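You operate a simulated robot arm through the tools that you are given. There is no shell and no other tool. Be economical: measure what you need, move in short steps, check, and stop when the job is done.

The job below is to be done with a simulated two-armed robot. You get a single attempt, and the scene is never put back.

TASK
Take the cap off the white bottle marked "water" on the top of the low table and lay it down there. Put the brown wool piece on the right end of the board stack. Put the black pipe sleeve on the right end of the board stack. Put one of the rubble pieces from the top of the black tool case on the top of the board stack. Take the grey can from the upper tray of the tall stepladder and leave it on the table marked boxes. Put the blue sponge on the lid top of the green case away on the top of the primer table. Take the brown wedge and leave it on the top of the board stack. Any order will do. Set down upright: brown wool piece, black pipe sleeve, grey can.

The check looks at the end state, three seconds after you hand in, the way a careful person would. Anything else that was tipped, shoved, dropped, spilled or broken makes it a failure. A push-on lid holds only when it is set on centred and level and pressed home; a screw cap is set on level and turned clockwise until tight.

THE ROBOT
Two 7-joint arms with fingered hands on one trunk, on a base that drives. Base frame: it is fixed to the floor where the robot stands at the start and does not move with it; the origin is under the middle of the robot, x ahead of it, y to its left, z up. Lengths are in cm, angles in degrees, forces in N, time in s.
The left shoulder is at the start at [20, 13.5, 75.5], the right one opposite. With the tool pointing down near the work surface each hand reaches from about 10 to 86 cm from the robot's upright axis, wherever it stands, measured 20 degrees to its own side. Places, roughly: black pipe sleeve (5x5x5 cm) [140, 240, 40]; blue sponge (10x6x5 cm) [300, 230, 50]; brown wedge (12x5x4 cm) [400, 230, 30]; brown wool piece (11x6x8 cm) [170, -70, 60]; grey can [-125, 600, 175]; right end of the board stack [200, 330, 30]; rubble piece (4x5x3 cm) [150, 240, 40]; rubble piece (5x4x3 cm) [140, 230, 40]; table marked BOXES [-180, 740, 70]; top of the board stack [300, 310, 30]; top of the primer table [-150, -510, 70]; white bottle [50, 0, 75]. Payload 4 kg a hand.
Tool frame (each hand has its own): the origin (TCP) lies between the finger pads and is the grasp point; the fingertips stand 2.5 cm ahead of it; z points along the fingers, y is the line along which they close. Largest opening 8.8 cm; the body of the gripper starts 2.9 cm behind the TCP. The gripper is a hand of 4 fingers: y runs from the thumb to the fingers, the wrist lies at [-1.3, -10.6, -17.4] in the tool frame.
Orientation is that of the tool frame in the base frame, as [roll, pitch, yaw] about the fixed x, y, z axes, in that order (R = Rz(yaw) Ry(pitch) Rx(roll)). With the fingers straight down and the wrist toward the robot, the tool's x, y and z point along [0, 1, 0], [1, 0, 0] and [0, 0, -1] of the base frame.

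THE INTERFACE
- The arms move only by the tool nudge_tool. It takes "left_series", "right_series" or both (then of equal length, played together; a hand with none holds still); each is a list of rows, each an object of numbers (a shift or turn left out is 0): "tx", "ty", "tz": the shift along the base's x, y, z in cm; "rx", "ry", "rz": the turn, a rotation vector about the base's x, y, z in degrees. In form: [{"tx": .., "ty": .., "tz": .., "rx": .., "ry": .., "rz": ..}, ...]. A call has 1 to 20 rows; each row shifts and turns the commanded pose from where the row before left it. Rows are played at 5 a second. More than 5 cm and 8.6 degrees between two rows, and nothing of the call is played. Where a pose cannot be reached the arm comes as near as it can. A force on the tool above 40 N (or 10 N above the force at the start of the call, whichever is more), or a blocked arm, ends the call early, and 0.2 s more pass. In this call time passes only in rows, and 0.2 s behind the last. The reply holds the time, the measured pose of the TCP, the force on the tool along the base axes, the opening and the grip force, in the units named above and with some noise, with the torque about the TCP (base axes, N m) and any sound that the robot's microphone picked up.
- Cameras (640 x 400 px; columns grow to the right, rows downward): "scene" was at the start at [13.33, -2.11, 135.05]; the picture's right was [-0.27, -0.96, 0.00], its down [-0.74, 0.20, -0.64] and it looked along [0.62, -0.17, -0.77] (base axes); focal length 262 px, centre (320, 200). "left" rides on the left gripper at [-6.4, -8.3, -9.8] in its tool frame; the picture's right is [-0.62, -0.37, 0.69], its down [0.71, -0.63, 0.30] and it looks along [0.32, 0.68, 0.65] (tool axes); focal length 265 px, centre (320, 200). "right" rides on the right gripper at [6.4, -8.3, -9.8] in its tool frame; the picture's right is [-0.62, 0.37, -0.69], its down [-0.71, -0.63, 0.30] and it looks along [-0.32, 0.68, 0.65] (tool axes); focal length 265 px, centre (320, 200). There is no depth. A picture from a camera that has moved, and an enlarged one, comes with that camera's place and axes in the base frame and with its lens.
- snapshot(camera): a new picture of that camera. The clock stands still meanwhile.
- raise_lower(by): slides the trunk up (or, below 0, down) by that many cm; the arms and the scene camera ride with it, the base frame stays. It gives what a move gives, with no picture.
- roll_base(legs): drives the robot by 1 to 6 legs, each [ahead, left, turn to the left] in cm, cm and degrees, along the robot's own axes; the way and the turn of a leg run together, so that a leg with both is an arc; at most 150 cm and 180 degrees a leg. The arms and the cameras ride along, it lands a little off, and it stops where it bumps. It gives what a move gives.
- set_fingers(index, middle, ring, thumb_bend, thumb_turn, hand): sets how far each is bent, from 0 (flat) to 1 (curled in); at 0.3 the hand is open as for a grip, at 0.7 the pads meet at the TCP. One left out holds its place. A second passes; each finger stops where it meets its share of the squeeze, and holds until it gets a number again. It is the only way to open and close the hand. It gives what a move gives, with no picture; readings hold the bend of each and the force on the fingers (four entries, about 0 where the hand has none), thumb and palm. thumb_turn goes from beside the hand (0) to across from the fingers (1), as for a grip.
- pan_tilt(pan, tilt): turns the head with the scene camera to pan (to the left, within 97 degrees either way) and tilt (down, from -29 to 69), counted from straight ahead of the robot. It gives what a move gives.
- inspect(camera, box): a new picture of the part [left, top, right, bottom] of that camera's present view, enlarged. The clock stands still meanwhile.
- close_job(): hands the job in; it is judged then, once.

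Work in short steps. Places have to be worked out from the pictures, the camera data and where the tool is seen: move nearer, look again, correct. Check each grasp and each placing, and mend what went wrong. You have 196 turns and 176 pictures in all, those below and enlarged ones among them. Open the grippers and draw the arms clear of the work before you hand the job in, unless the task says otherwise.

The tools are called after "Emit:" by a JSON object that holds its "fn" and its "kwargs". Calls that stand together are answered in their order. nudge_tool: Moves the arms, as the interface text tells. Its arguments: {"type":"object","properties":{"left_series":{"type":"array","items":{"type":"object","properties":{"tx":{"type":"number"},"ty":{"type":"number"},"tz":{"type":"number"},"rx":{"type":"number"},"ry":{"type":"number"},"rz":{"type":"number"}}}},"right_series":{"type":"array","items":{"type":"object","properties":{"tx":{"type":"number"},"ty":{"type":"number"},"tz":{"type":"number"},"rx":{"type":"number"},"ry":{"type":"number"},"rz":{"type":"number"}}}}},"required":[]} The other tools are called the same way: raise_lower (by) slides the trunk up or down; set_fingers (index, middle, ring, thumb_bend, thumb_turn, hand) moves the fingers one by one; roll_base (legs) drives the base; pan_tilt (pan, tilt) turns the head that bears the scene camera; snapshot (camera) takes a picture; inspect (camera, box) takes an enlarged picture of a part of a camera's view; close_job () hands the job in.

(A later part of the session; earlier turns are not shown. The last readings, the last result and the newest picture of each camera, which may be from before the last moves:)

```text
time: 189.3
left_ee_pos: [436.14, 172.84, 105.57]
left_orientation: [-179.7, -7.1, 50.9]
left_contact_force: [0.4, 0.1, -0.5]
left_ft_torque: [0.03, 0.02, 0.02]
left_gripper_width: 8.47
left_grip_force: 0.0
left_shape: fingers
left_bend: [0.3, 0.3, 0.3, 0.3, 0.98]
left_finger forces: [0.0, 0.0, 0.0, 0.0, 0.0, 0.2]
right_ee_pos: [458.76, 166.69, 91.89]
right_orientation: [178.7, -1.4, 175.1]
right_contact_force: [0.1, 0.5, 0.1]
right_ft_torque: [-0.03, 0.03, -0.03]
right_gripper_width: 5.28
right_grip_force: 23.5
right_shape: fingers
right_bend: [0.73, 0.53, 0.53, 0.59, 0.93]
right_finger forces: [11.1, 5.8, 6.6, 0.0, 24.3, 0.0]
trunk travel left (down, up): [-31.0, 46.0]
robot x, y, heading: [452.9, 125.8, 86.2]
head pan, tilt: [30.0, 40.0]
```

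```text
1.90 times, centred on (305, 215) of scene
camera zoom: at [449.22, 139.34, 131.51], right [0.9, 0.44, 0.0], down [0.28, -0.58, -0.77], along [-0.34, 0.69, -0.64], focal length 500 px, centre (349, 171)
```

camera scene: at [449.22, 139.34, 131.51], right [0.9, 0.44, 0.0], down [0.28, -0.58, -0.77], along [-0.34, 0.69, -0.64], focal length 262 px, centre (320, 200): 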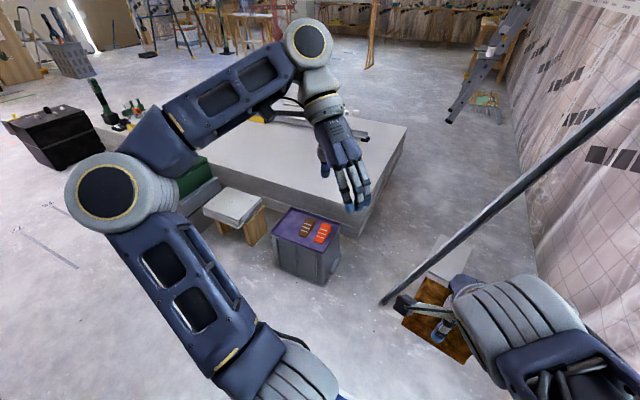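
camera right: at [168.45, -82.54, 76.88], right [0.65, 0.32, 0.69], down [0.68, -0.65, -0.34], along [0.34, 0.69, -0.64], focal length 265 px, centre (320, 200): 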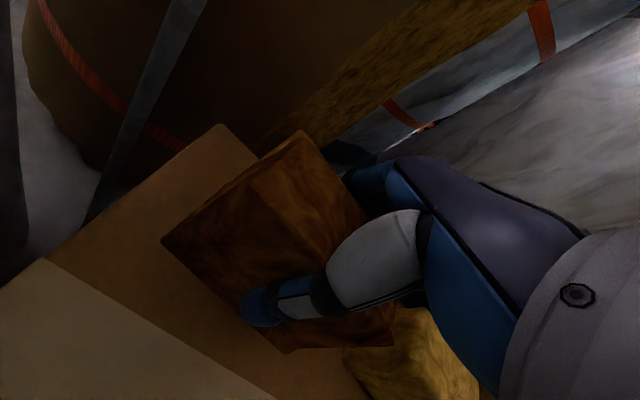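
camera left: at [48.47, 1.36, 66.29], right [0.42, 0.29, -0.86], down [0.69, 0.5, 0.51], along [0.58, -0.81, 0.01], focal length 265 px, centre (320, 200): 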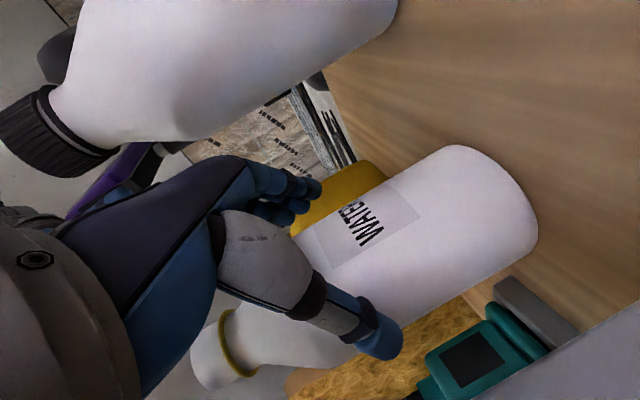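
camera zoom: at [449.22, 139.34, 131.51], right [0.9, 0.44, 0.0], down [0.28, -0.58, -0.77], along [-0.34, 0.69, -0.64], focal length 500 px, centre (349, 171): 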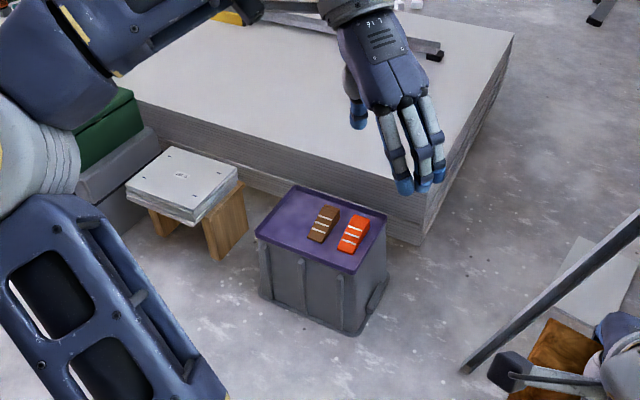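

The brown wedge is at ≈[398.7,225,30], long axis about 14° off the y axis; the red one 9 cm to its right. I move so the left hand can reach it, level and orient the hand, and lower the trunk.

Emit:
{"fn": "roll_base", "kwargs": {"legs": [[36, 41, 0]]}}

Emit:
{"fn": "nudge_tool", "kwargs": {"left_series": [{"rx": -5.6, "ry": 4.5}, {"rz": 8}, {"rz": 8}, {"rz": 8}, {"rz": 8}, {"rz": 8}, {"rz": 8}, {"rz": 5}]}}

Emit:
{"fn": "raise_lower", "kwargs": {"by": -20}}

Emit:
{"fn": "pan_tilt", "kwargs": {"pan": 15, "tilt": 55}}

Emit:
{"fn": "snapshot", "kwargs": {"camera": "scene"}}

Emit:
{"fn": "snapshot", "kwargs": {"camera": "left"}}

```text
time: 190.9
left_ee_pos: [428.66, 182.59, 105.46]
left_orientation: [-179.7, -7.2, 56.6]
left_contact_force: [0.5, -0.7, -0.6]
left_ft_torque: [0.01, 0.01, -0.04]
left_gripper_width: 8.45
left_grip_force: 0.1
left_shape: fingers
left_bend: [0.3, 0.3, 0.3, 0.3, 0.98]
left_finger forces: [0.0, 0.0, 0.1, 0.1, 0.0, 0.0]
right_ee_pos: [451.78, 178.65, 91.94]
right_orientation: [178.7, -1.2, -179.3]
right_contact_force: [0.1, -0.1, 0.3]
right_ft_torque: [-0.02, 0.02, -0.02]
right_gripper_width: 5.28
right_grip_force: 23.9
right_shape: fingers
right_bend: [0.73, 0.53, 0.53, 0.59, 0.93]
right_finger forces: [11.0, 5.9, 6.5, 0.0, 24.3, 0.0]
trunk travel left (down, up): [-31.0, 46.0]
robot x, y, heading: [450.05, 136.94, 92.0]
head pan, tilt: [30.0, 40.0]
stopped in leg 1: the robot was blocked; the commanded pose is now the measured one
```

```text
time: 192.7
left_ee_pos: [428.5, 182.55, 105.59]
left_orientation: [-179.1, 0.0, 109.5]
left_contact_force: [-0.2, 0.0, 0.5]
left_ft_torque: [0.03, 0.01, 0.0]
left_gripper_width: 8.48
left_grip_force: 0.1
left_shape: fingers
left_bend: [0.3, 0.3, 0.3, 0.3, 0.98]
left_finger forces: [0.0, 0.0, 0.0, 0.1, 0.0, 0.1]
right_ee_pos: [451.74, 178.59, 91.92]
right_orientation: [178.7, -1.3, -179.2]
right_contact_force: [0.0, -0.6, -1.2]
right_ft_torque: [0.0, -0.01, -0.05]
right_gripper_width: 5.26
right_grip_force: 24.3
right_shape: fingers
right_bend: [0.73, 0.53, 0.53, 0.59, 0.93]
right_finger forces: [11.1, 5.9, 6.4, 0.0, 24.2, 0.1]
trunk travel left (down, up): [-31.0, 46.0]
robot x, y, heading: [449.72, 137.44, 92.0]
head pan, tilt: [30.0, 40.0]
```

```text
time: 194.9
left_ee_pos: [428.44, 182.44, 85.54]
left_orientation: [-179.0, -0.1, 109.5]
left_contact_force: [-0.1, -0.1, 0.6]
left_ft_torque: [-0.02, -0.01, -0.02]
left_gripper_width: 8.44
left_grip_force: 0.0
left_shape: fingers
left_bend: [0.3, 0.3, 0.3, 0.3, 0.98]
left_finger forces: [0.0, 0.1, 0.0, 0.1, 0.1, 0.1]
right_ee_pos: [451.81, 178.71, 71.93]
right_orientation: [178.6, -1.4, -179.2]
right_contact_force: [-0.2, 0.2, -0.7]
right_ft_torque: [-0.02, -0.02, 0.01]
right_gripper_width: 5.25
right_grip_force: 23.7
right_shape: fingers
right_bend: [0.73, 0.53, 0.53, 0.59, 0.93]
right_finger forces: [11.1, 5.8, 6.5, 0.0, 24.2, 0.1]
trunk travel left (down, up): [-11.0, 66.0]
robot x, y, heading: [449.9, 137.17, 92.0]
head pan, tilt: [30.0, 40.0]
```

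```text
time: 195.6
left_ee_pos: [428.58, 182.47, 85.51]
left_orientation: [-179.0, -0.1, 109.5]
left_contact_force: [-0.1, -0.1, -1.1]
left_ft_torque: [0.0, -0.03, -0.01]
left_gripper_width: 8.49
left_grip_force: 0.1
left_shape: fingers
left_bend: [0.3, 0.3, 0.3, 0.3, 0.98]
left_finger forces: [0.0, 0.1, 0.1, 0.0, 0.1, 0.1]
right_ee_pos: [451.75, 178.66, 72.07]
right_orientation: [178.7, -1.4, -179.1]
right_contact_force: [0.4, -0.4, 0.3]
right_ft_torque: [0.01, -0.01, 0.01]
right_gripper_width: 5.26
right_grip_force: 23.5
right_shape: fingers
right_bend: [0.73, 0.53, 0.53, 0.59, 0.93]
right_finger forces: [11.1, 5.9, 6.5, 0.0, 24.2, 0.0]
trunk travel left (down, up): [-11.0, 66.0]
robot x, y, heading: [449.74, 137.23, 91.8]
head pan, tilt: [15.0, 55.0]
```

```text
89 pictures are left
camera scene: at [447.31, 150.11, 109.45], right [0.96, 0.29, 0.0], down [0.24, -0.78, -0.57], along [-0.17, 0.55, -0.82], focal length 262 px, centre (320, 200)
```

scene: 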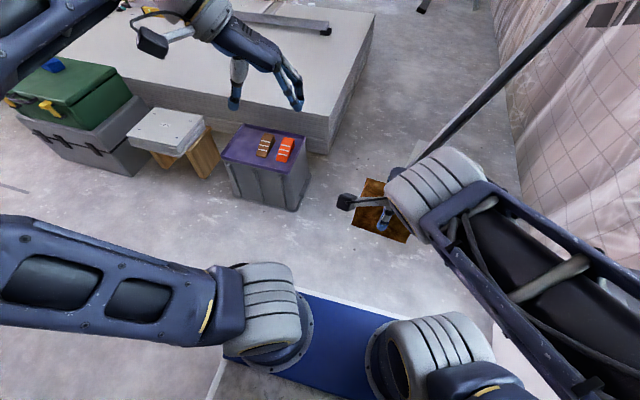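

```text
88 pictures are left
camera left: at [423.11, 173.68, 95.51], right [-0.15, -0.71, -0.69], down [-0.84, 0.46, -0.29], along [0.52, 0.53, -0.66], focal length 265 px, centre (320, 200)
```

left: 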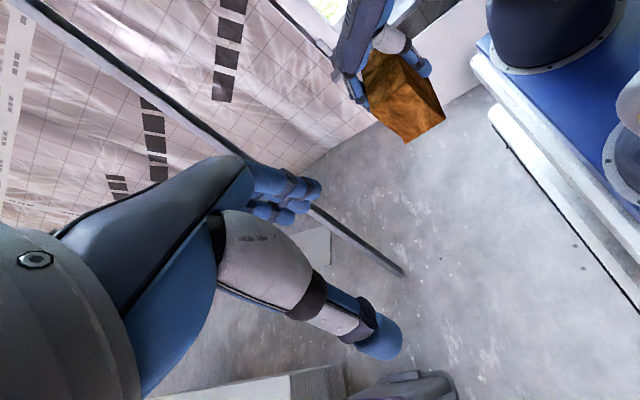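

My base's rear met the tub corner when going diagonally. I go ahead first, then sideways, and check the tub.

Emit:
{"fn": "roll_base", "kwargs": {"legs": [[27, -2, 0], [0, 36, 0]]}}

Emit:
{"fn": "snapshot", "kwargs": {"camera": "scene"}}

Emit:
{"fn": "snapshot", "kwargs": {"camera": "left"}}

```text
time: 199.5
left_ee_pos: [392.62, 208.07, 85.53]
left_orientation: [-179.0, -0.1, 110.2]
left_contact_force: [-0.7, -0.4, -0.2]
left_ft_torque: [-0.03, -0.05, 0.03]
left_gripper_width: 8.47
left_grip_force: 0.0
left_shape: fingers
left_bend: [0.3, 0.3, 0.3, 0.3, 0.98]
left_finger forces: [0.0, 0.0, 0.1, 0.0, 0.0, 0.0]
right_ee_pos: [416.04, 204.44, 71.99]
right_orientation: [178.7, -1.3, -178.7]
right_contact_force: [-0.6, 0.8, -0.3]
right_ft_torque: [0.02, 0.02, 0.01]
right_gripper_width: 5.27
right_grip_force: 24.4
right_shape: fingers
right_bend: [0.73, 0.53, 0.53, 0.59, 0.93]
right_finger forces: [11.2, 5.9, 6.5, 0.0, 24.2, 0.0]
trunk travel left (down, up): [-11.0, 66.0]
robot x, y, heading: [414.08, 162.99, 92.8]
head pan, tilt: [15.0, 55.0]
```

```text
87 pictures are left
camera scene: at [411.79, 175.83, 109.44], right [0.95, 0.3, 0.0], down [0.25, -0.78, -0.57], along [-0.17, 0.55, -0.82], focal length 262 px, centre (320, 200)
```

scene: 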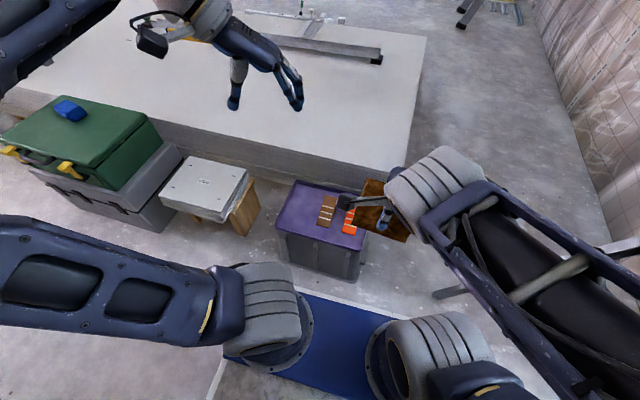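

```text
86 pictures are left
camera left: at [387.32, 199.13, 95.51], right [-0.14, -0.71, -0.69], down [-0.84, 0.45, -0.29], along [0.52, 0.54, -0.67], focal length 265 px, centre (320, 200)
```

left: 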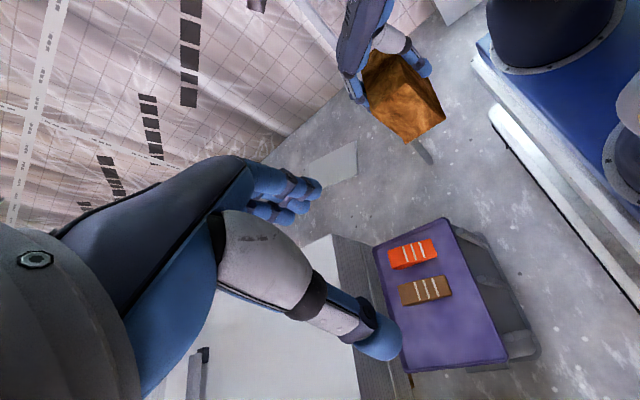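

Wedge triangulated at [399,226,28.3], axis along y. I turn the left hand to close along x, move above it and come down to z≈38.

Emit:
{"fn": "nudge_tool", "kwargs": {"left_series": [{"rz": -7, "tx": 1, "ty": 3, "tz": -3}, {"rz": -7, "tx": 1, "ty": 3, "tz": -3}, {"rz": -6, "tx": 1, "ty": 3, "tz": -3}, {"tx": 1, "ty": 3, "tz": -3}, {"tx": 1.2, "ty": 3, "tz": -3}, {"tx": 1.2, "ty": 3, "tz": -3}, {"tz": -4.5}, {"tz": -4.5}, {"tz": -4.5}, {"tz": -4.5}, {"tz": -4.5}, {"tz": -4.5}, {"tz": -3}]}}

Emit:
{"fn": "set_fingers", "kwargs": {"hand": "left", "index": 0.36, "middle": 0.36, "ring": 0.36, "thumb_bend": 0.36}}

Emit:
{"fn": "snapshot", "kwargs": {"camera": "left"}}

Emit:
{"fn": "inspect", "kwargs": {"camera": "scene", "box": [230, 130, 430, 290]}}

```text
time: 202.3
left_ee_pos: [398.98, 226.11, 37.25]
left_orientation: [-179.0, -0.1, 90.2]
left_contact_force: [-0.1, -1.0, -0.1]
left_ft_torque: [-0.04, 0.02, -0.01]
left_gripper_width: 8.49
left_grip_force: 0.0
left_shape: fingers
left_bend: [0.3, 0.3, 0.3, 0.3, 0.98]
left_finger forces: [0.0, 0.0, 0.0, 0.1, 0.0, 0.0]
right_ee_pos: [416.03, 204.38, 71.98]
right_orientation: [178.8, -1.2, -178.5]
right_contact_force: [-1.0, 0.1, 0.2]
right_ft_torque: [0.0, -0.02, 0.02]
right_gripper_width: 5.26
right_grip_force: 23.9
right_shape: fingers
right_bend: [0.73, 0.53, 0.53, 0.59, 0.93]
right_finger forces: [11.0, 6.0, 6.5, 0.0, 24.2, 0.0]
trunk travel left (down, up): [-11.0, 66.0]
robot x, y, heading: [414.55, 163.25, 92.4]
head pan, tilt: [15.0, 55.0]
```

```text
time: 203.3
left_ee_pos: [398.92, 225.95, 37.28]
left_orientation: [-179.0, -0.1, 90.3]
left_contact_force: [-1.0, 0.1, 0.7]
left_ft_torque: [0.01, 0.02, 0.02]
left_gripper_width: 7.28
left_grip_force: 0.1
left_shape: fingers
left_bend: [0.36, 0.36, 0.36, 0.36, 0.98]
left_finger forces: [0.0, 0.0, 0.1, 0.1, 0.1, 0.0]
right_ee_pos: [415.94, 204.43, 71.97]
right_orientation: [178.7, -1.3, -178.5]
right_contact_force: [0.0, -0.7, -0.5]
right_ft_torque: [-0.02, 0.0, -0.04]
right_gripper_width: 5.27
right_grip_force: 23.1
right_shape: fingers
right_bend: [0.73, 0.53, 0.53, 0.59, 0.93]
right_finger forces: [11.1, 5.9, 6.5, 0.1, 24.2, 0.0]
trunk travel left (down, up): [-11.0, 66.0]
robot x, y, heading: [413.99, 163.16, 92.3]
head pan, tilt: [15.0, 55.0]
```

```text
85 pictures are left
camera left: at [390.93, 219.54, 47.32], right [-0.38, -0.62, -0.69], down [-0.64, 0.71, -0.29], along [0.67, 0.33, -0.66], focal length 265 px, centre (320, 200)
```

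left: 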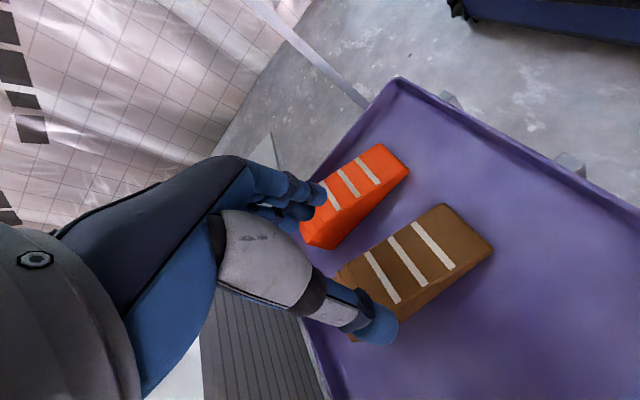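

```text
2.50 times, centred on (330, 210) of scene
camera zoom: at [411.79, 175.83, 109.44], right [0.95, 0.3, 0.0], down [0.25, -0.78, -0.57], along [-0.17, 0.55, -0.82], focal length 656 px, centre (295, 175)
```

zoom: 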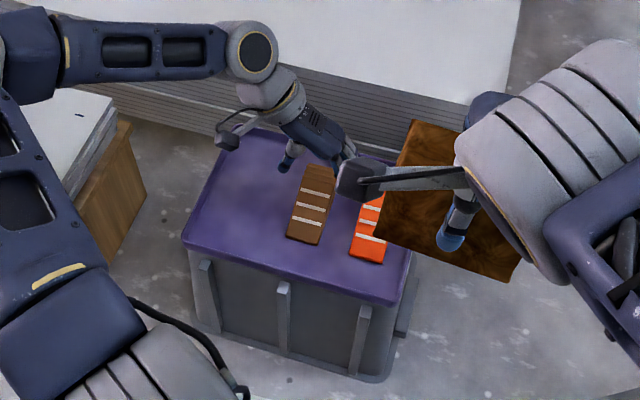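

Aligned well; shift 0.4 cm left and descend to z≈29, then close.

Emit:
{"fn": "nudge_tool", "kwargs": {"left_series": [{"tx": -0.4, "tz": -3}, {"tz": -3}, {"tz": -1.2}, {"tz": -1}]}}

Emit:
{"fn": "set_fingers", "kwargs": {"hand": "left", "index": 0.75, "middle": 0.75, "ring": 0.75, "thumb_bend": 0.75}}

Emit:
{"fn": "nudge_tool", "kwargs": {"left_series": [{"tz": 1}, {"tz": 3}, {"tz": 4}]}}

Emit:
{"fn": "snapshot", "kwargs": {"camera": "left"}}

```text
time: 204.3
left_ee_pos: [396.83, 223.43, 31.16]
left_orientation: [-179.1, -0.2, 90.3]
left_contact_force: [0.2, 0.0, 2.3]
left_ft_torque: [0.05, -0.08, -0.03]
left_gripper_width: 7.27
left_grip_force: 0.9
left_shape: fingers
left_bend: [0.36, 0.36, 0.35, 0.36, 0.98]
left_finger forces: [0.0, 0.0, 1.9, 0.0, 0.0, 0.0]
left hand out of reach, approached as far as the arm can: row 1, 2, 3, 4
right_ee_pos: [415.88, 204.31, 71.85]
right_orientation: [178.8, -1.3, -178.6]
right_contact_force: [0.5, 0.4, 0.3]
right_ft_torque: [-0.02, -0.02, -0.03]
right_gripper_width: 5.24
right_grip_force: 23.9
right_shape: fingers
right_bend: [0.73, 0.53, 0.53, 0.59, 0.93]
right_finger forces: [11.2, 5.9, 6.5, 0.0, 24.1, 0.1]
trunk travel left (down, up): [-11.0, 66.0]
robot x, y, heading: [413.98, 163.13, 92.8]
head pan, tilt: [15.0, 55.0]
```

```text
time: 205.3
left_ee_pos: [396.78, 223.49, 31.22]
left_orientation: [-179.0, -0.1, 90.2]
left_contact_force: [-1.0, -0.7, -0.2]
left_ft_torque: [-0.01, 0.02, -0.02]
left_gripper_width: 0.0
left_grip_force: 0.1
left_shape: fingers
left_bend: [0.74, 0.75, 0.75, 0.72, 0.97]
left_finger forces: [0.0, 0.0, 0.1, 0.0, 0.0, 0.0]
right_ee_pos: [415.88, 204.32, 72.0]
right_orientation: [178.8, -1.3, -178.7]
right_contact_force: [-0.4, 0.0, -0.4]
right_ft_torque: [0.02, -0.01, -0.02]
right_gripper_width: 5.24
right_grip_force: 23.8
right_shape: fingers
right_bend: [0.73, 0.53, 0.53, 0.59, 0.93]
right_finger forces: [11.1, 5.8, 6.5, 0.0, 24.2, 0.0]
trunk travel left (down, up): [-11.0, 66.0]
robot x, y, heading: [414.29, 162.76, 92.8]
head pan, tilt: [15.0, 55.0]
```

```text
time: 206.1
left_ee_pos: [396.95, 223.7, 39.3]
left_orientation: [-179.0, -0.1, 90.0]
left_contact_force: [0.1, 0.5, 0.4]
left_ft_torque: [0.0, 0.01, -0.02]
left_gripper_width: 0.0
left_grip_force: 0.1
left_shape: fingers
left_bend: [0.74, 0.75, 0.75, 0.72, 0.97]
left_finger forces: [0.0, 0.0, 0.1, 0.0, 0.1, 0.0]
right_ee_pos: [415.91, 204.37, 71.96]
right_orientation: [178.7, -1.3, -178.6]
right_contact_force: [0.2, -0.1, -0.2]
right_ft_torque: [0.02, -0.02, 0.01]
right_gripper_width: 5.26
right_grip_force: 23.8
right_shape: fingers
right_bend: [0.73, 0.53, 0.53, 0.59, 0.93]
right_finger forces: [11.1, 5.8, 6.5, 0.0, 24.2, 0.0]
trunk travel left (down, up): [-11.0, 66.0]
robot x, y, heading: [414.22, 162.99, 92.8]
head pan, tilt: [15.0, 55.0]
```

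```text
83 pictures are left
camera left: at [388.89, 217.11, 49.25], right [-0.38, -0.62, -0.69], down [-0.64, 0.71, -0.29], along [0.67, 0.33, -0.67], focal length 265 px, centre (320, 200)
```

left: 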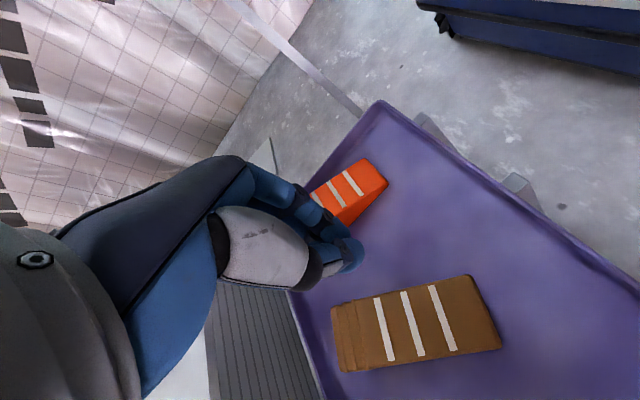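

The arm was out of reach and missed, nudging the wedge a bit. I open, raise the hand, and lower the trunk 9 cm for reach, then re-measure.

Emit:
{"fn": "nudge_tool", "kwargs": {"left_series": [{"tz": 4}, {"tz": 4}, {"tz": 2}]}}

Emit:
{"fn": "set_fingers", "kwargs": {"hand": "left", "index": 0.34, "middle": 0.34, "ring": 0.34, "thumb_bend": 0.34}}

Emit:
{"fn": "raise_lower", "kwargs": {"by": -10}}

Emit:
{"fn": "snapshot", "kwargs": {"camera": "left"}}

Emit:
{"fn": "inspect", "kwargs": {"camera": "scene", "box": [230, 110, 430, 270]}}

```text
time: 206.9
left_ee_pos: [396.96, 223.65, 49.43]
left_orientation: [-179.1, 0.1, 90.1]
left_contact_force: [0.8, 0.1, 1.1]
left_ft_torque: [-0.02, 0.0, -0.01]
left_gripper_width: 0.01
left_grip_force: 0.1
left_shape: fingers
left_bend: [0.74, 0.75, 0.75, 0.72, 0.97]
left_finger forces: [0.0, 0.0, 0.0, 0.0, 0.1, 0.1]
right_ee_pos: [415.87, 204.45, 71.93]
right_orientation: [178.7, -1.3, -178.5]
right_contact_force: [-0.1, 0.5, -0.7]
right_ft_torque: [-0.02, -0.01, -0.02]
right_gripper_width: 5.25
right_grip_force: 23.7
right_shape: fingers
right_bend: [0.73, 0.53, 0.53, 0.59, 0.93]
right_finger forces: [11.0, 5.9, 6.5, 0.0, 24.1, 0.0]
trunk travel left (down, up): [-11.0, 66.0]
robot x, y, heading: [414.12, 163.27, 92.3]
head pan, tilt: [15.0, 55.0]
```

```text
time: 207.9
left_ee_pos: [396.91, 223.68, 49.3]
left_orientation: [-179.0, -0.2, 90.1]
left_contact_force: [-0.7, 1.2, -0.4]
left_ft_torque: [-0.01, -0.03, 0.01]
left_gripper_width: 7.61
left_grip_force: 0.1
left_shape: fingers
left_bend: [0.34, 0.34, 0.34, 0.34, 0.97]
left_finger forces: [0.1, 0.0, 0.1, 0.0, 0.1, 0.0]
right_ee_pos: [415.94, 204.29, 71.95]
right_orientation: [178.6, -1.3, -178.4]
right_contact_force: [-0.1, -0.2, 0.2]
right_ft_torque: [-0.01, 0.01, 0.0]
right_gripper_width: 5.27
right_grip_force: 23.3
right_shape: fingers
right_bend: [0.73, 0.53, 0.53, 0.59, 0.93]
right_finger forces: [11.0, 5.9, 6.5, 0.0, 24.3, 0.0]
trunk travel left (down, up): [-11.0, 66.0]
robot x, y, heading: [414.2, 163.12, 92.5]
head pan, tilt: [15.0, 55.0]
```

```text
time: 209.2
left_ee_pos: [396.92, 223.75, 39.37]
left_orientation: [-178.9, -0.2, 90.1]
left_contact_force: [0.5, 0.5, -0.4]
left_ft_torque: [-0.01, 0.02, 0.0]
left_gripper_width: 7.62
left_grip_force: 0.1
left_shape: fingers
left_bend: [0.34, 0.34, 0.34, 0.34, 0.97]
left_finger forces: [0.1, 0.1, 0.0, 0.0, 0.0, 0.1]
right_ee_pos: [416.01, 204.42, 62.02]
right_orientation: [178.7, -1.2, -178.5]
right_contact_force: [0.1, -0.2, 0.3]
right_ft_torque: [-0.01, 0.0, 0.02]
right_gripper_width: 5.26
right_grip_force: 23.2
right_shape: fingers
right_bend: [0.73, 0.53, 0.53, 0.59, 0.93]
right_finger forces: [11.0, 5.9, 6.5, 0.0, 24.2, 0.0]
trunk travel left (down, up): [-1.0, 76.0]
robot x, y, heading: [414.18, 162.93, 92.7]
head pan, tilt: [15.0, 55.0]
```

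```text
82 pictures are left
camera left: at [388.9, 217.13, 49.38], right [-0.38, -0.62, -0.69], down [-0.64, 0.71, -0.29], along [0.67, 0.33, -0.67], focal length 265 px, centre (320, 200)
```

left: 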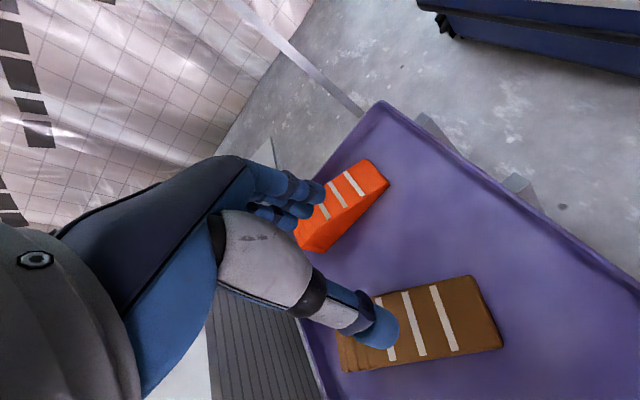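

```text
2.50 times, centred on (330, 190) of scene
camera zoom: at [411.79, 175.83, 99.45], right [0.95, 0.3, 0.0], down [0.25, -0.78, -0.57], along [-0.17, 0.55, -0.82], focal length 656 px, centre (295, 225)
```

zoom: 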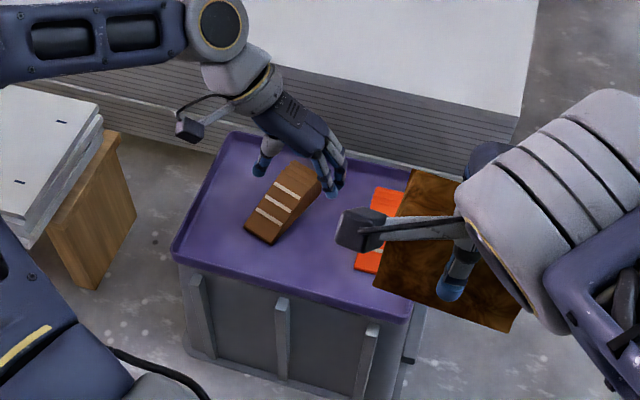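

Wedge now centred at ≈[394,227.3], axis ~74°. I rotate -16°, shift over it and go down to 33 first, checking reach.

Emit:
{"fn": "nudge_tool", "kwargs": {"left_series": [{"rz": -8, "tx": -1.4, "ty": 1.8}, {"rz": -8, "tx": -1.4, "ty": 1.8}, {"tz": -2}, {"tz": -2}, {"tz": -2}]}}

Emit:
{"fn": "snapshot", "kwargs": {"camera": "left"}}

```text
time: 210.4
left_ee_pos: [394.23, 227.09, 33.3]
left_orientation: [-179.0, -0.1, 74.1]
left_contact_force: [-0.2, 0.2, 0.7]
left_ft_torque: [-0.02, 0.0, 0.01]
left_gripper_width: 7.6
left_grip_force: 0.1
left_shape: fingers
left_bend: [0.34, 0.34, 0.34, 0.34, 0.97]
left_finger forces: [0.1, 0.1, 0.1, 0.1, 0.0, 0.0]
right_ee_pos: [415.9, 204.4, 61.89]
right_orientation: [178.6, -1.1, -178.5]
right_contact_force: [0.0, 0.1, -0.3]
right_ft_torque: [-0.04, 0.02, -0.02]
right_gripper_width: 5.24
right_grip_force: 23.7
right_shape: fingers
right_bend: [0.73, 0.53, 0.53, 0.59, 0.93]
right_finger forces: [11.0, 5.9, 6.5, 0.0, 24.2, 0.0]
trunk travel left (down, up): [-1.0, 76.0]
robot x, y, heading: [414.36, 163.26, 92.6]
head pan, tilt: [15.0, 55.0]
```

```text
80 pictures are left
camera left: at [384.75, 223.12, 43.35], right [-0.53, -0.49, -0.69], down [-0.42, 0.86, -0.29], along [0.74, 0.13, -0.66], focal length 265 px, centre (320, 200)
```

left: 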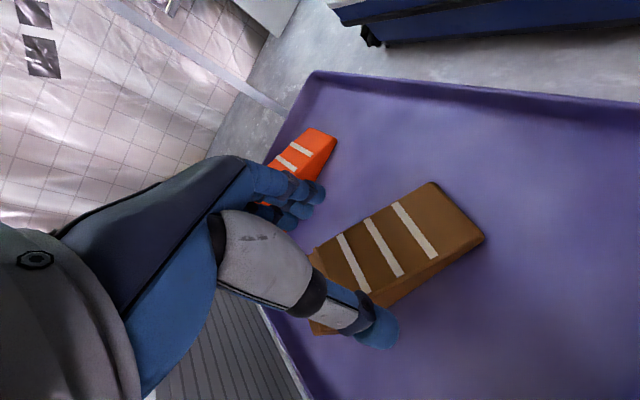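

Reach is fine and alignment good. Descend 4 cm, close, lift.

Emit:
{"fn": "nudge_tool", "kwargs": {"left_series": [{"tz": -2}, {"tz": -1.2}, {"tz": -0.8}]}}

Emit:
{"fn": "set_fingers", "kwargs": {"hand": "left", "index": 0.75, "middle": 0.75, "ring": 0.75, "thumb_bend": 0.75}}

Emit:
{"fn": "nudge_tool", "kwargs": {"left_series": [{"tz": 1}, {"tz": 3}, {"tz": 4}, {"tz": 4}]}}

Emit:
{"fn": "snapshot", "kwargs": {"camera": "left"}}

```text
time: 211.2
left_ee_pos: [394.06, 226.9, 29.31]
left_orientation: [-179.1, -0.1, 74.2]
left_contact_force: [0.6, -0.3, -0.4]
left_ft_torque: [0.02, 0.0, -0.03]
left_gripper_width: 7.57
left_grip_force: 0.1
left_shape: fingers
left_bend: [0.34, 0.34, 0.34, 0.34, 0.97]
left_finger forces: [0.0, 0.1, 0.1, 0.0, 0.1, 0.0]
right_ee_pos: [415.95, 204.37, 61.93]
right_orientation: [178.7, -1.3, -178.6]
right_contact_force: [-0.6, 0.3, -0.4]
right_ft_torque: [0.0, 0.01, 0.03]
right_gripper_width: 5.26
right_grip_force: 23.5
right_shape: fingers
right_bend: [0.73, 0.53, 0.53, 0.59, 0.93]
right_finger forces: [11.0, 5.9, 6.4, 0.0, 24.2, 0.0]
trunk travel left (down, up): [-1.0, 76.0]
robot x, y, heading: [414.16, 162.91, 92.4]
head pan, tilt: [15.0, 55.0]
```

```text
time: 212.2
left_ee_pos: [393.98, 226.89, 29.36]
left_orientation: [-178.9, -0.2, 74.1]
left_contact_force: [1.5, -0.4, -0.4]
left_ft_torque: [-0.01, -0.07, -0.05]
left_gripper_width: 4.39
left_grip_force: 20.1
left_shape: fingers
left_bend: [0.55, 0.57, 0.59, 0.49, 0.94]
left_finger forces: [7.4, 6.8, 7.0, 0.1, 20.0, 0.0]
right_ee_pos: [415.8, 204.45, 61.96]
right_orientation: [178.7, -1.3, -178.6]
right_contact_force: [-0.9, -0.7, 0.3]
right_ft_torque: [-0.01, 0.01, 0.0]
right_gripper_width: 5.23
right_grip_force: 23.8
right_shape: fingers
right_bend: [0.73, 0.53, 0.53, 0.59, 0.93]
right_finger forces: [11.1, 5.9, 6.5, 0.0, 24.0, 0.0]
trunk travel left (down, up): [-1.0, 76.0]
robot x, y, heading: [414.72, 163.18, 92.6]
head pan, tilt: [15.0, 55.0]
```

```text
time: 213.2
left_ee_pos: [394.14, 226.97, 41.12]
left_orientation: [-179.0, 0.0, 74.1]
left_contact_force: [0.2, 0.0, -0.8]
left_ft_torque: [-0.04, 0.03, -0.01]
left_gripper_width: 4.41
left_grip_force: 20.3
left_shape: fingers
left_bend: [0.55, 0.58, 0.59, 0.49, 0.93]
left_finger forces: [7.3, 6.4, 6.4, 0.0, 20.1, 0.0]
right_ee_pos: [416.05, 204.39, 61.89]
right_orientation: [178.8, -1.3, -178.5]
right_contact_force: [-0.5, 0.2, -0.6]
right_ft_torque: [-0.04, 0.03, 0.03]
right_gripper_width: 5.26
right_grip_force: 24.1
right_shape: fingers
right_bend: [0.73, 0.53, 0.53, 0.59, 0.93]
right_finger forces: [10.9, 5.9, 6.5, 0.1, 24.1, 0.1]
trunk travel left (down, up): [-1.0, 76.0]
robot x, y, heading: [414.23, 162.9, 92.7]
head pan, tilt: [15.0, 55.0]
```

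```text
79 pictures are left
camera left: at [384.68, 223.05, 51.23], right [-0.54, -0.49, -0.69], down [-0.42, 0.86, -0.29], along [0.74, 0.13, -0.67], focal length 265 px, centre (320, 200)
```

left: 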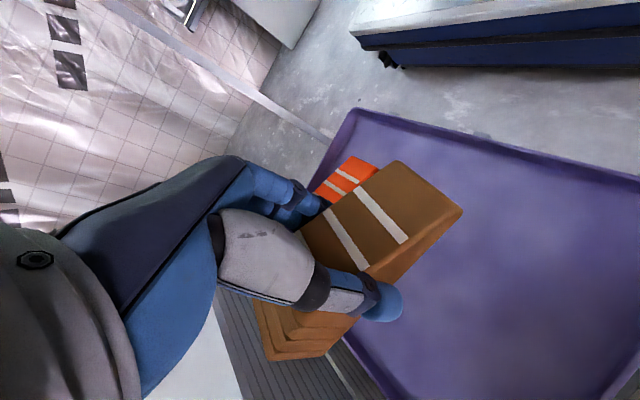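

Wedge held. I raise the trunk so everything clears the green case, then slide left along the strip and look west.

Emit:
{"fn": "raise_lower", "kwargs": {"by": 36}}

Emit:
{"fn": "roll_base", "kwargs": {"legs": [[3, 70, 0]]}}

Emit:
{"fn": "pan_tilt", "kwargs": {"pan": 50, "tilt": 40}}

Emit:
{"fn": "snapshot", "kwargs": {"camera": "scene"}}

```text
time: 216.7
left_ee_pos: [394.14, 227.08, 77.16]
left_orientation: [-179.0, -0.1, 74.2]
left_contact_force: [0.5, -0.6, -0.6]
left_ft_torque: [-0.01, -0.01, -0.01]
left_gripper_width: 4.39
left_grip_force: 19.9
left_shape: fingers
left_bend: [0.55, 0.58, 0.59, 0.49, 0.93]
left_finger forces: [7.3, 6.4, 6.4, 0.0, 20.1, 0.0]
right_ee_pos: [416.01, 204.36, 97.91]
right_orientation: [178.7, -1.3, -178.6]
right_contact_force: [-0.6, 0.3, -1.1]
right_ft_torque: [-0.01, 0.01, -0.02]
right_gripper_width: 5.27
right_grip_force: 23.6
right_shape: fingers
right_bend: [0.73, 0.53, 0.53, 0.59, 0.93]
right_finger forces: [11.0, 6.0, 6.5, 0.0, 24.2, 0.0]
trunk travel left (down, up): [-37.0, 40.0]
robot x, y, heading: [414.21, 162.91, 92.8]
head pan, tilt: [15.0, 55.0]
```

```text
time: 220.6
left_ee_pos: [323.73, 226.78, 77.23]
left_orientation: [-179.0, -0.1, 74.3]
left_contact_force: [0.9, 0.4, -1.1]
left_ft_torque: [0.0, -0.03, 0.03]
left_gripper_width: 4.39
left_grip_force: 19.9
left_shape: fingers
left_bend: [0.55, 0.58, 0.59, 0.49, 0.93]
left_finger forces: [7.3, 6.4, 6.4, 0.0, 20.1, 0.0]
right_ee_pos: [345.66, 204.31, 97.96]
right_orientation: [178.8, -1.3, -178.5]
right_contact_force: [0.2, 0.0, -0.5]
right_ft_torque: [0.03, -0.02, 0.02]
right_gripper_width: 5.27
right_grip_force: 24.2
right_shape: fingers
right_bend: [0.73, 0.53, 0.53, 0.59, 0.93]
right_finger forces: [10.9, 6.0, 6.5, 0.0, 24.2, 0.0]
trunk travel left (down, up): [-37.0, 40.0]
robot x, y, heading: [344.13, 162.63, 92.5]
head pan, tilt: [15.0, 55.0]
```

```text
time: 221.6
left_ee_pos: [323.9, 226.94, 77.32]
left_orientation: [-178.9, -0.1, 74.2]
left_contact_force: [0.8, 0.1, -0.5]
left_ft_torque: [0.01, -0.02, 0.01]
left_gripper_width: 4.39
left_grip_force: 20.1
left_shape: fingers
left_bend: [0.55, 0.58, 0.59, 0.49, 0.93]
left_finger forces: [7.4, 6.4, 6.3, 0.0, 20.1, 0.0]
right_ee_pos: [345.59, 204.25, 97.91]
right_orientation: [178.7, -1.3, -178.3]
right_contact_force: [-0.3, 0.2, -0.3]
right_ft_torque: [-0.04, 0.0, 0.0]
right_gripper_width: 5.26
right_grip_force: 24.1
right_shape: fingers
right_bend: [0.73, 0.53, 0.53, 0.59, 0.93]
right_finger forces: [10.9, 5.9, 6.5, 0.1, 24.1, 0.1]
trunk travel left (down, up): [-37.0, 40.0]
robot x, y, heading: [344.22, 162.88, 92.6]
head pan, tilt: [50.0, 40.0]
```

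```text
78 pictures are left
camera scene: at [336.99, 173.94, 137.51], right [0.61, 0.79, 0.0], down [0.51, -0.39, -0.77], along [-0.61, 0.46, -0.64], focal length 262 px, centre (320, 200)
```

scene: 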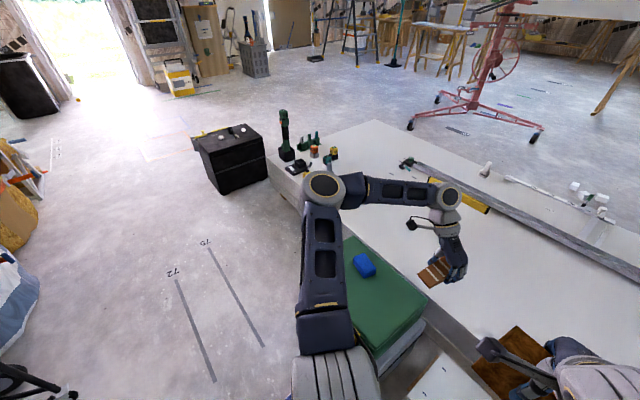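

The floor to the west is open; the stack's far-left end (x≈160) near [200,330] is free beside some tools, and the black tool case stands at ≈[158,225]. I slide left, then turn to face west.

Emit:
{"fn": "roll_base", "kwargs": {"legs": [[0, 108, 0], [24, 0, 0], [0, 0, 88], [0, 26, 0]]}}

Emit:
{"fn": "pan_tilt", "kwargs": {"pan": 0, "tilt": 35}}

Emit:
{"fn": "snapshot", "kwargs": {"camera": "scene"}}

```text
time: 233.9
left_ee_pos: [168.17, 137.99, 77.3]
left_orientation: [-178.9, -0.1, 162.6]
left_contact_force: [0.4, 0.5, -0.2]
left_ft_torque: [0.0, -0.02, -0.01]
left_gripper_width: 4.37
left_grip_force: 19.3
left_shape: fingers
left_bend: [0.55, 0.58, 0.59, 0.49, 0.93]
left_finger forces: [7.2, 6.1, 6.2, 0.0, 19.4, 0.1]
right_ee_pos: [191.44, 159.19, 97.98]
right_orientation: [178.7, -1.3, -90.1]
right_contact_force: [-1.2, -0.9, -0.3]
right_ft_torque: [-0.02, 0.02, -0.03]
right_gripper_width: 5.22
right_grip_force: 22.9
right_shape: fingers
right_bend: [0.73, 0.53, 0.53, 0.59, 0.93]
right_finger forces: [10.6, 5.8, 6.4, 0.0, 23.3, 0.0]
trunk travel left (down, up): [-37.0, 40.0]
robot x, y, heading: [232.86, 156.02, -178.9]
head pan, tilt: [50.0, 40.0]
```

```text
time: 235.1
left_ee_pos: [168.15, 138.07, 77.21]
left_orientation: [-179.0, -0.1, 162.6]
left_contact_force: [0.0, 0.1, -0.9]
left_ft_torque: [0.0, -0.02, -0.03]
left_gripper_width: 4.36
left_grip_force: 19.3
left_shape: fingers
left_bend: [0.55, 0.58, 0.59, 0.49, 0.93]
left_finger forces: [7.1, 6.2, 6.2, 0.1, 19.5, 0.1]
right_ee_pos: [191.51, 159.18, 97.98]
right_orientation: [178.7, -1.4, -90.0]
right_contact_force: [0.1, -0.1, -0.6]
right_ft_torque: [0.0, 0.01, -0.02]
right_gripper_width: 5.22
right_grip_force: 23.1
right_shape: fingers
right_bend: [0.73, 0.53, 0.53, 0.59, 0.93]
right_finger forces: [10.7, 5.8, 6.3, 0.0, 23.4, 0.0]
trunk travel left (down, up): [-37.0, 40.0]
robot x, y, heading: [232.84, 156.32, -179.1]
head pan, tilt: [0.0, 35.0]
```

```text
77 pictures are left
camera scene: at [217.87, 156.09, 138.26], right [-0.02, 1.0, 0.0], down [0.57, 0.01, -0.82], along [-0.82, -0.01, -0.57], focal length 262 px, centre (320, 200)
```

scene: 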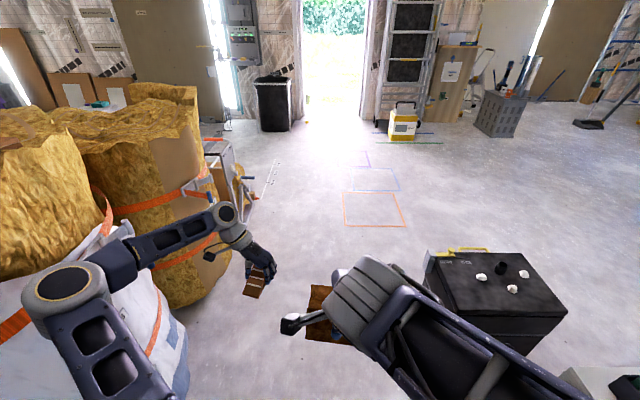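

Clear way west. I go ahead past the tool case, then north to the stack's end, and turn to face it.

Emit:
{"fn": "roll_base", "kwargs": {"legs": [[60, -8, 0], [88, 0, 0], [0, -84, 0], [0, -84, 0], [0, 0, -178]]}}

Emit:
{"fn": "pan_tilt", "kwargs": {"pan": -15, "tilt": 45}}

Emit:
{"fn": "snapshot", "kwargs": {"camera": "scene"}}

```text
time: 258.2
left_ee_pos: [149.94, 355.24, 77.27]
left_orientation: [-179.0, -0.2, -15.0]
left_contact_force: [0.2, -0.4, -1.3]
left_ft_torque: [0.01, 0.0, 0.02]
left_gripper_width: 4.3
left_grip_force: 18.2
left_shape: fingers
left_bend: [0.56, 0.58, 0.6, 0.49, 0.93]
left_finger forces: [6.9, 5.8, 5.7, 0.1, 18.3, 0.0]
right_ee_pos: [127.5, 333.14, 97.89]
right_orientation: [178.7, -1.3, 92.4]
right_contact_force: [0.5, -0.1, 0.3]
right_ft_torque: [0.0, 0.0, 0.01]
right_gripper_width: 5.19
right_grip_force: 22.2
right_shape: fingers
right_bend: [0.73, 0.53, 0.53, 0.59, 0.93]
right_finger forces: [10.3, 5.5, 6.1, 0.0, 22.1, 0.0]
trunk travel left (down, up): [-37.0, 40.0]
robot x, y, heading: [86.33, 334.45, 3.7]
head pan, tilt: [0.0, 35.0]
```

```text
time: 259.0
left_ee_pos: [149.97, 355.35, 77.17]
left_orientation: [-179.0, -0.2, -15.1]
left_contact_force: [-0.5, -0.1, -1.2]
left_ft_torque: [0.01, -0.02, 0.0]
left_gripper_width: 4.27
left_grip_force: 18.6
left_shape: fingers
left_bend: [0.56, 0.58, 0.6, 0.49, 0.93]
left_finger forces: [7.0, 5.9, 5.9, 0.0, 18.5, 0.0]
right_ee_pos: [127.55, 333.08, 97.95]
right_orientation: [178.8, -1.4, 92.4]
right_contact_force: [-0.2, -0.3, -0.1]
right_ft_torque: [0.01, 0.04, -0.04]
right_gripper_width: 5.16
right_grip_force: 22.3
right_shape: fingers
right_bend: [0.73, 0.53, 0.53, 0.59, 0.93]
right_finger forces: [10.3, 5.6, 6.1, 0.0, 22.3, 0.2]
trunk travel left (down, up): [-37.0, 40.0]
robot x, y, heading: [85.97, 334.19, 3.5]
head pan, tilt: [-15.0, 45.0]
```

```text
76 pictures are left
camera scene: at [100.1, 332.83, 136.79], right [-0.2, -0.98, 0.0], down [-0.69, 0.14, -0.71], along [0.69, -0.14, -0.71], focal length 262 px, centre (320, 200)
```

scene: 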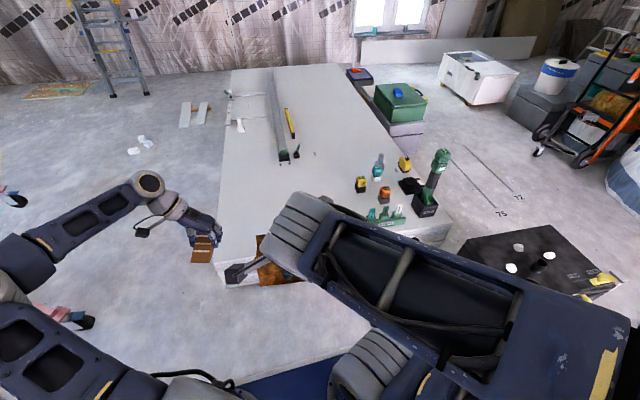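

A perfect view: the stack's end runs x≈167, y 252–365, tools lie at y<290. I check how the wool sits in the hand, then move closer and lower the trunk.

Emit:
{"fn": "roll_base", "kwargs": {"legs": [[22, 0, 0]]}}

Emit:
{"fn": "raise_lower", "kwargs": {"by": -32}}

Emit:
{"fn": "snapshot", "kwargs": {"camera": "right"}}

Emit:
{"fn": "snapshot", "kwargs": {"camera": "left"}}

```text
time: 260.6
left_ee_pos: [171.52, 356.61, 77.14]
left_orientation: [-179.0, 0.0, -14.9]
left_contact_force: [0.1, 0.6, -0.8]
left_ft_torque: [0.02, -0.01, 0.02]
left_gripper_width: 4.26
left_grip_force: 18.7
left_shape: fingers
left_bend: [0.56, 0.58, 0.6, 0.49, 0.93]
left_finger forces: [6.9, 5.9, 5.7, 0.1, 18.5, 0.1]
right_ee_pos: [149.26, 334.52, 97.91]
right_orientation: [178.8, -1.3, 92.4]
right_contact_force: [-0.1, 1.0, -0.1]
right_ft_torque: [0.03, 0.02, -0.03]
right_gripper_width: 5.19
right_grip_force: 22.3
right_shape: fingers
right_bend: [0.73, 0.53, 0.53, 0.59, 0.93]
right_finger forces: [10.3, 5.7, 6.2, 0.0, 22.2, 0.1]
trunk travel left (down, up): [-37.0, 40.0]
robot x, y, heading: [107.79, 335.38, 3.4]
head pan, tilt: [-15.0, 45.0]
```

```text
time: 263.8
left_ee_pos: [171.48, 356.73, 45.22]
left_orientation: [-179.0, 0.0, -14.9]
left_contact_force: [0.5, -0.4, -0.8]
left_ft_torque: [-0.01, -0.01, 0.03]
left_gripper_width: 4.3
left_grip_force: 18.7
left_shape: fingers
left_bend: [0.56, 0.59, 0.6, 0.49, 0.93]
left_finger forces: [6.9, 5.9, 5.7, 0.1, 18.3, 0.0]
right_ee_pos: [149.16, 334.41, 65.98]
right_orientation: [178.7, -1.3, 92.3]
right_contact_force: [-0.7, -0.5, 0.5]
right_ft_torque: [0.01, 0.0, -0.01]
right_gripper_width: 5.19
right_grip_force: 22.3
right_shape: fingers
right_bend: [0.73, 0.53, 0.53, 0.59, 0.93]
right_finger forces: [10.3, 5.6, 6.1, 0.1, 22.2, 0.1]
trunk travel left (down, up): [-5.0, 72.0]
robot x, y, heading: [107.57, 335.28, 3.4]
head pan, tilt: [-15.0, 45.0]
```

```text
75 pictures are left
camera right: at [140.36, 340.35, 75.72], right [0.38, -0.62, 0.69], down [-0.59, -0.73, -0.34], along [0.71, -0.28, -0.65], focal length 265 px, centre (320, 200)
```

right: 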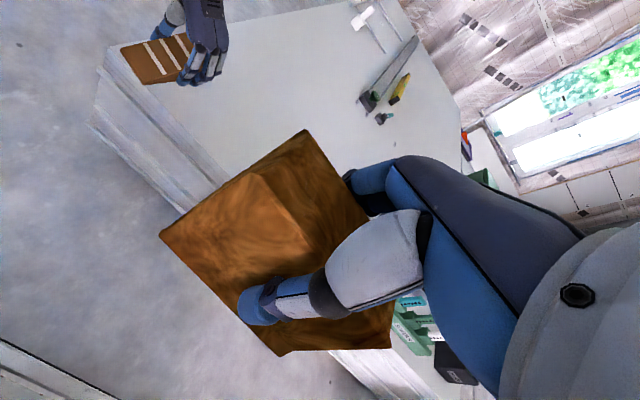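

```text
74 pictures are left
camera left: at [167.45, 366.16, 55.2], right [-0.5, 0.53, -0.69], down [0.85, 0.43, -0.29], along [0.14, -0.73, -0.67], focal length 265 px, centre (320, 200)
```

left: 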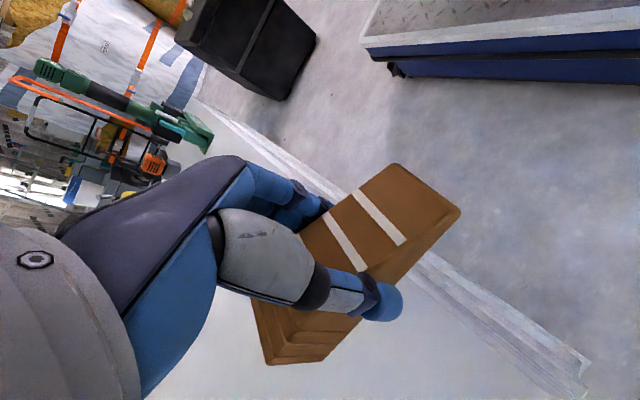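

Both pieces sit well. I move both over the stack end: wool to [188,325], wedge to [190,352].

Emit:
{"fn": "nudge_tool", "kwargs": {"right_series": [{"tx": 3.9, "ty": -0.95, "tz": -2.6}, {"tx": 3.9, "ty": -0.95, "tz": -2.6}, {"tx": 3.9, "ty": -0.95, "tz": -2.6}, {"tx": 3.9, "ty": -0.95, "tz": -2.6}, {"tx": 3.9, "ty": -0.95, "tz": -2.6}, {"tx": 3.9, "ty": -0.95, "tz": -2.6}, {"tx": 3.9, "ty": -0.95, "tz": -2.6}, {"tx": 3.9, "ty": -0.95, "tz": -2.6}, {"tx": 3.9, "ty": -0.95, "tz": -2.6}, {"tx": 3.9, "ty": -0.95, "tz": -2.6}], "left_series": [{"tx": 1.85, "ty": -0.45, "tz": -1}, {"tx": 1.85, "ty": -0.45, "tz": -1}, {"tx": 1.85, "ty": -0.45, "tz": -1}, {"tx": 1.85, "ty": -0.45, "tz": -1}, {"tx": 1.85, "ty": -0.45, "tz": -1}, {"tx": 1.85, "ty": -0.45, "tz": -1}, {"tx": 1.85, "ty": -0.45, "tz": -1}, {"tx": 1.85, "ty": -0.45, "tz": -1}, {"tx": 1.85, "ty": -0.45, "tz": -1}, {"tx": 1.85, "ty": -0.45, "tz": -1}]}}

Emit:
{"fn": "snapshot", "kwargs": {"camera": "scene"}}

```text
time: 266.0
left_ee_pos: [173.79, 357.74, 40.2]
left_orientation: [-178.9, -0.2, -14.9]
left_contact_force: [-0.7, 0.3, -1.7]
left_ft_torque: [0.0, 0.01, 0.0]
left_gripper_width: 4.28
left_grip_force: 18.9
left_shape: fingers
left_bend: [0.56, 0.59, 0.6, 0.49, 0.93]
left_finger forces: [6.9, 5.9, 5.6, 0.1, 18.5, 0.0]
left hand out of reach, approached as far as the arm can: row 2, 3, 4, 5, 6, 7, 8, 9, 10
right_ee_pos: [188.35, 324.95, 40.33]
right_orientation: [178.6, -1.4, 92.5]
right_contact_force: [0.0, 0.9, 0.2]
right_ft_torque: [0.0, 0.01, 0.03]
right_gripper_width: 5.18
right_grip_force: 21.9
right_shape: fingers
right_bend: [0.73, 0.53, 0.53, 0.59, 0.93]
right_finger forces: [10.2, 5.5, 5.8, 0.1, 22.0, 0.1]
right hand out of reach, approached as far as the arm can: row 1
trunk travel left (down, up): [-5.0, 72.0]
robot x, y, heading: [107.64, 335.18, 3.4]
head pan, tilt: [-15.0, 45.0]
```

```text
73 pictures are left
camera scene: at [121.67, 334.15, 104.79], right [-0.2, -0.98, 0.0], down [-0.69, 0.14, -0.71], along [0.69, -0.14, -0.71], focal length 262 px, centre (320, 200)
```

scene: 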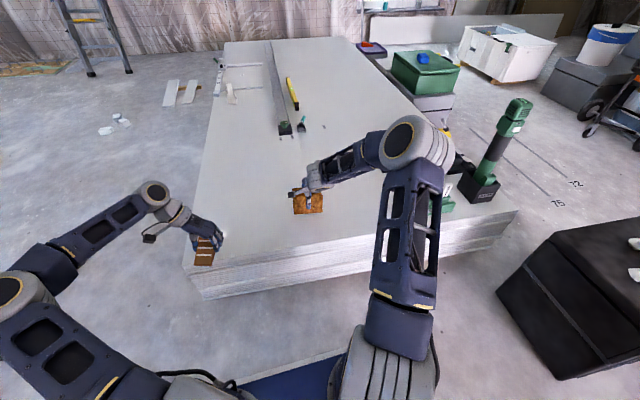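

The right hand is in place; I lower the wool until it stands on the stack.

Emit:
{"fn": "nudge_tool", "kwargs": {"right_series": [{"tz": -3}, {"tz": -2}, {"tz": -1}, {"tz": -0.7}, {"tz": -0.6}, {"tz": -0.6}, {"tz": -0.5}, {"tz": -0.5}, {"tz": -0.5}]}}

Emit:
{"fn": "inspect", "kwargs": {"camera": "scene", "box": [180, 130, 380, 280]}}

```text
time: 266.4
left_ee_pos: [173.72, 357.73, 40.13]
left_orientation: [-179.1, -0.2, -14.9]
left_contact_force: [0.8, 0.5, -1.8]
left_ft_torque: [0.0, -0.01, -0.02]
left_gripper_width: 4.29
left_grip_force: 18.6
left_shape: fingers
left_bend: [0.56, 0.59, 0.6, 0.49, 0.93]
left_finger forces: [6.9, 5.9, 5.8, 0.0, 18.3, 0.0]
right_ee_pos: [188.55, 325.13, 38.93]
right_orientation: [177.8, -1.3, 92.5]
right_contact_force: [-7.5, -1.3, 18.2]
right_ft_torque: [-0.1, -0.01, -0.05]
right_gripper_width: 5.25
right_grip_force: 27.7
right_shape: fingers
right_bend: [0.73, 0.53, 0.53, 0.63, 0.93]
right_finger forces: [10.3, 5.7, 5.9, 0.0, 34.2, 0.1]
trunk travel left (down, up): [-5.0, 72.0]
robot x, y, heading: [107.63, 335.48, 3.6]
head pan, tilt: [-15.0, 45.0]
stopped in row 1 (right hand): the force on the tool passed its limit at 50 N (the readings are from after the stop); the commanded pose is now the measured one
```

```text
2.67 times, centred on (280, 205) of scene
camera zoom: at [121.62, 334.15, 104.82], right [-0.2, -0.98, 0.0], down [-0.69, 0.14, -0.71], along [0.69, -0.14, -0.71], focal length 699 px, centre (427, 187)
```

zoom: 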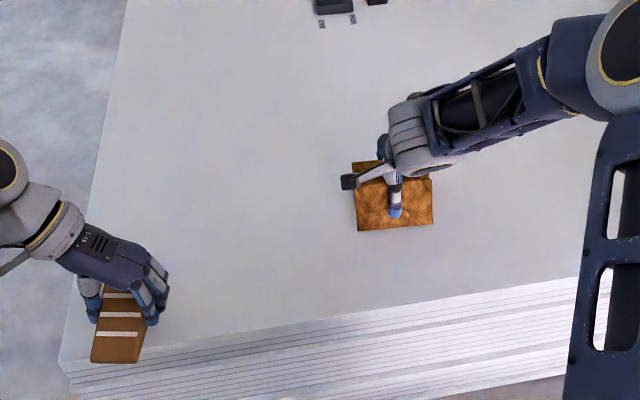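

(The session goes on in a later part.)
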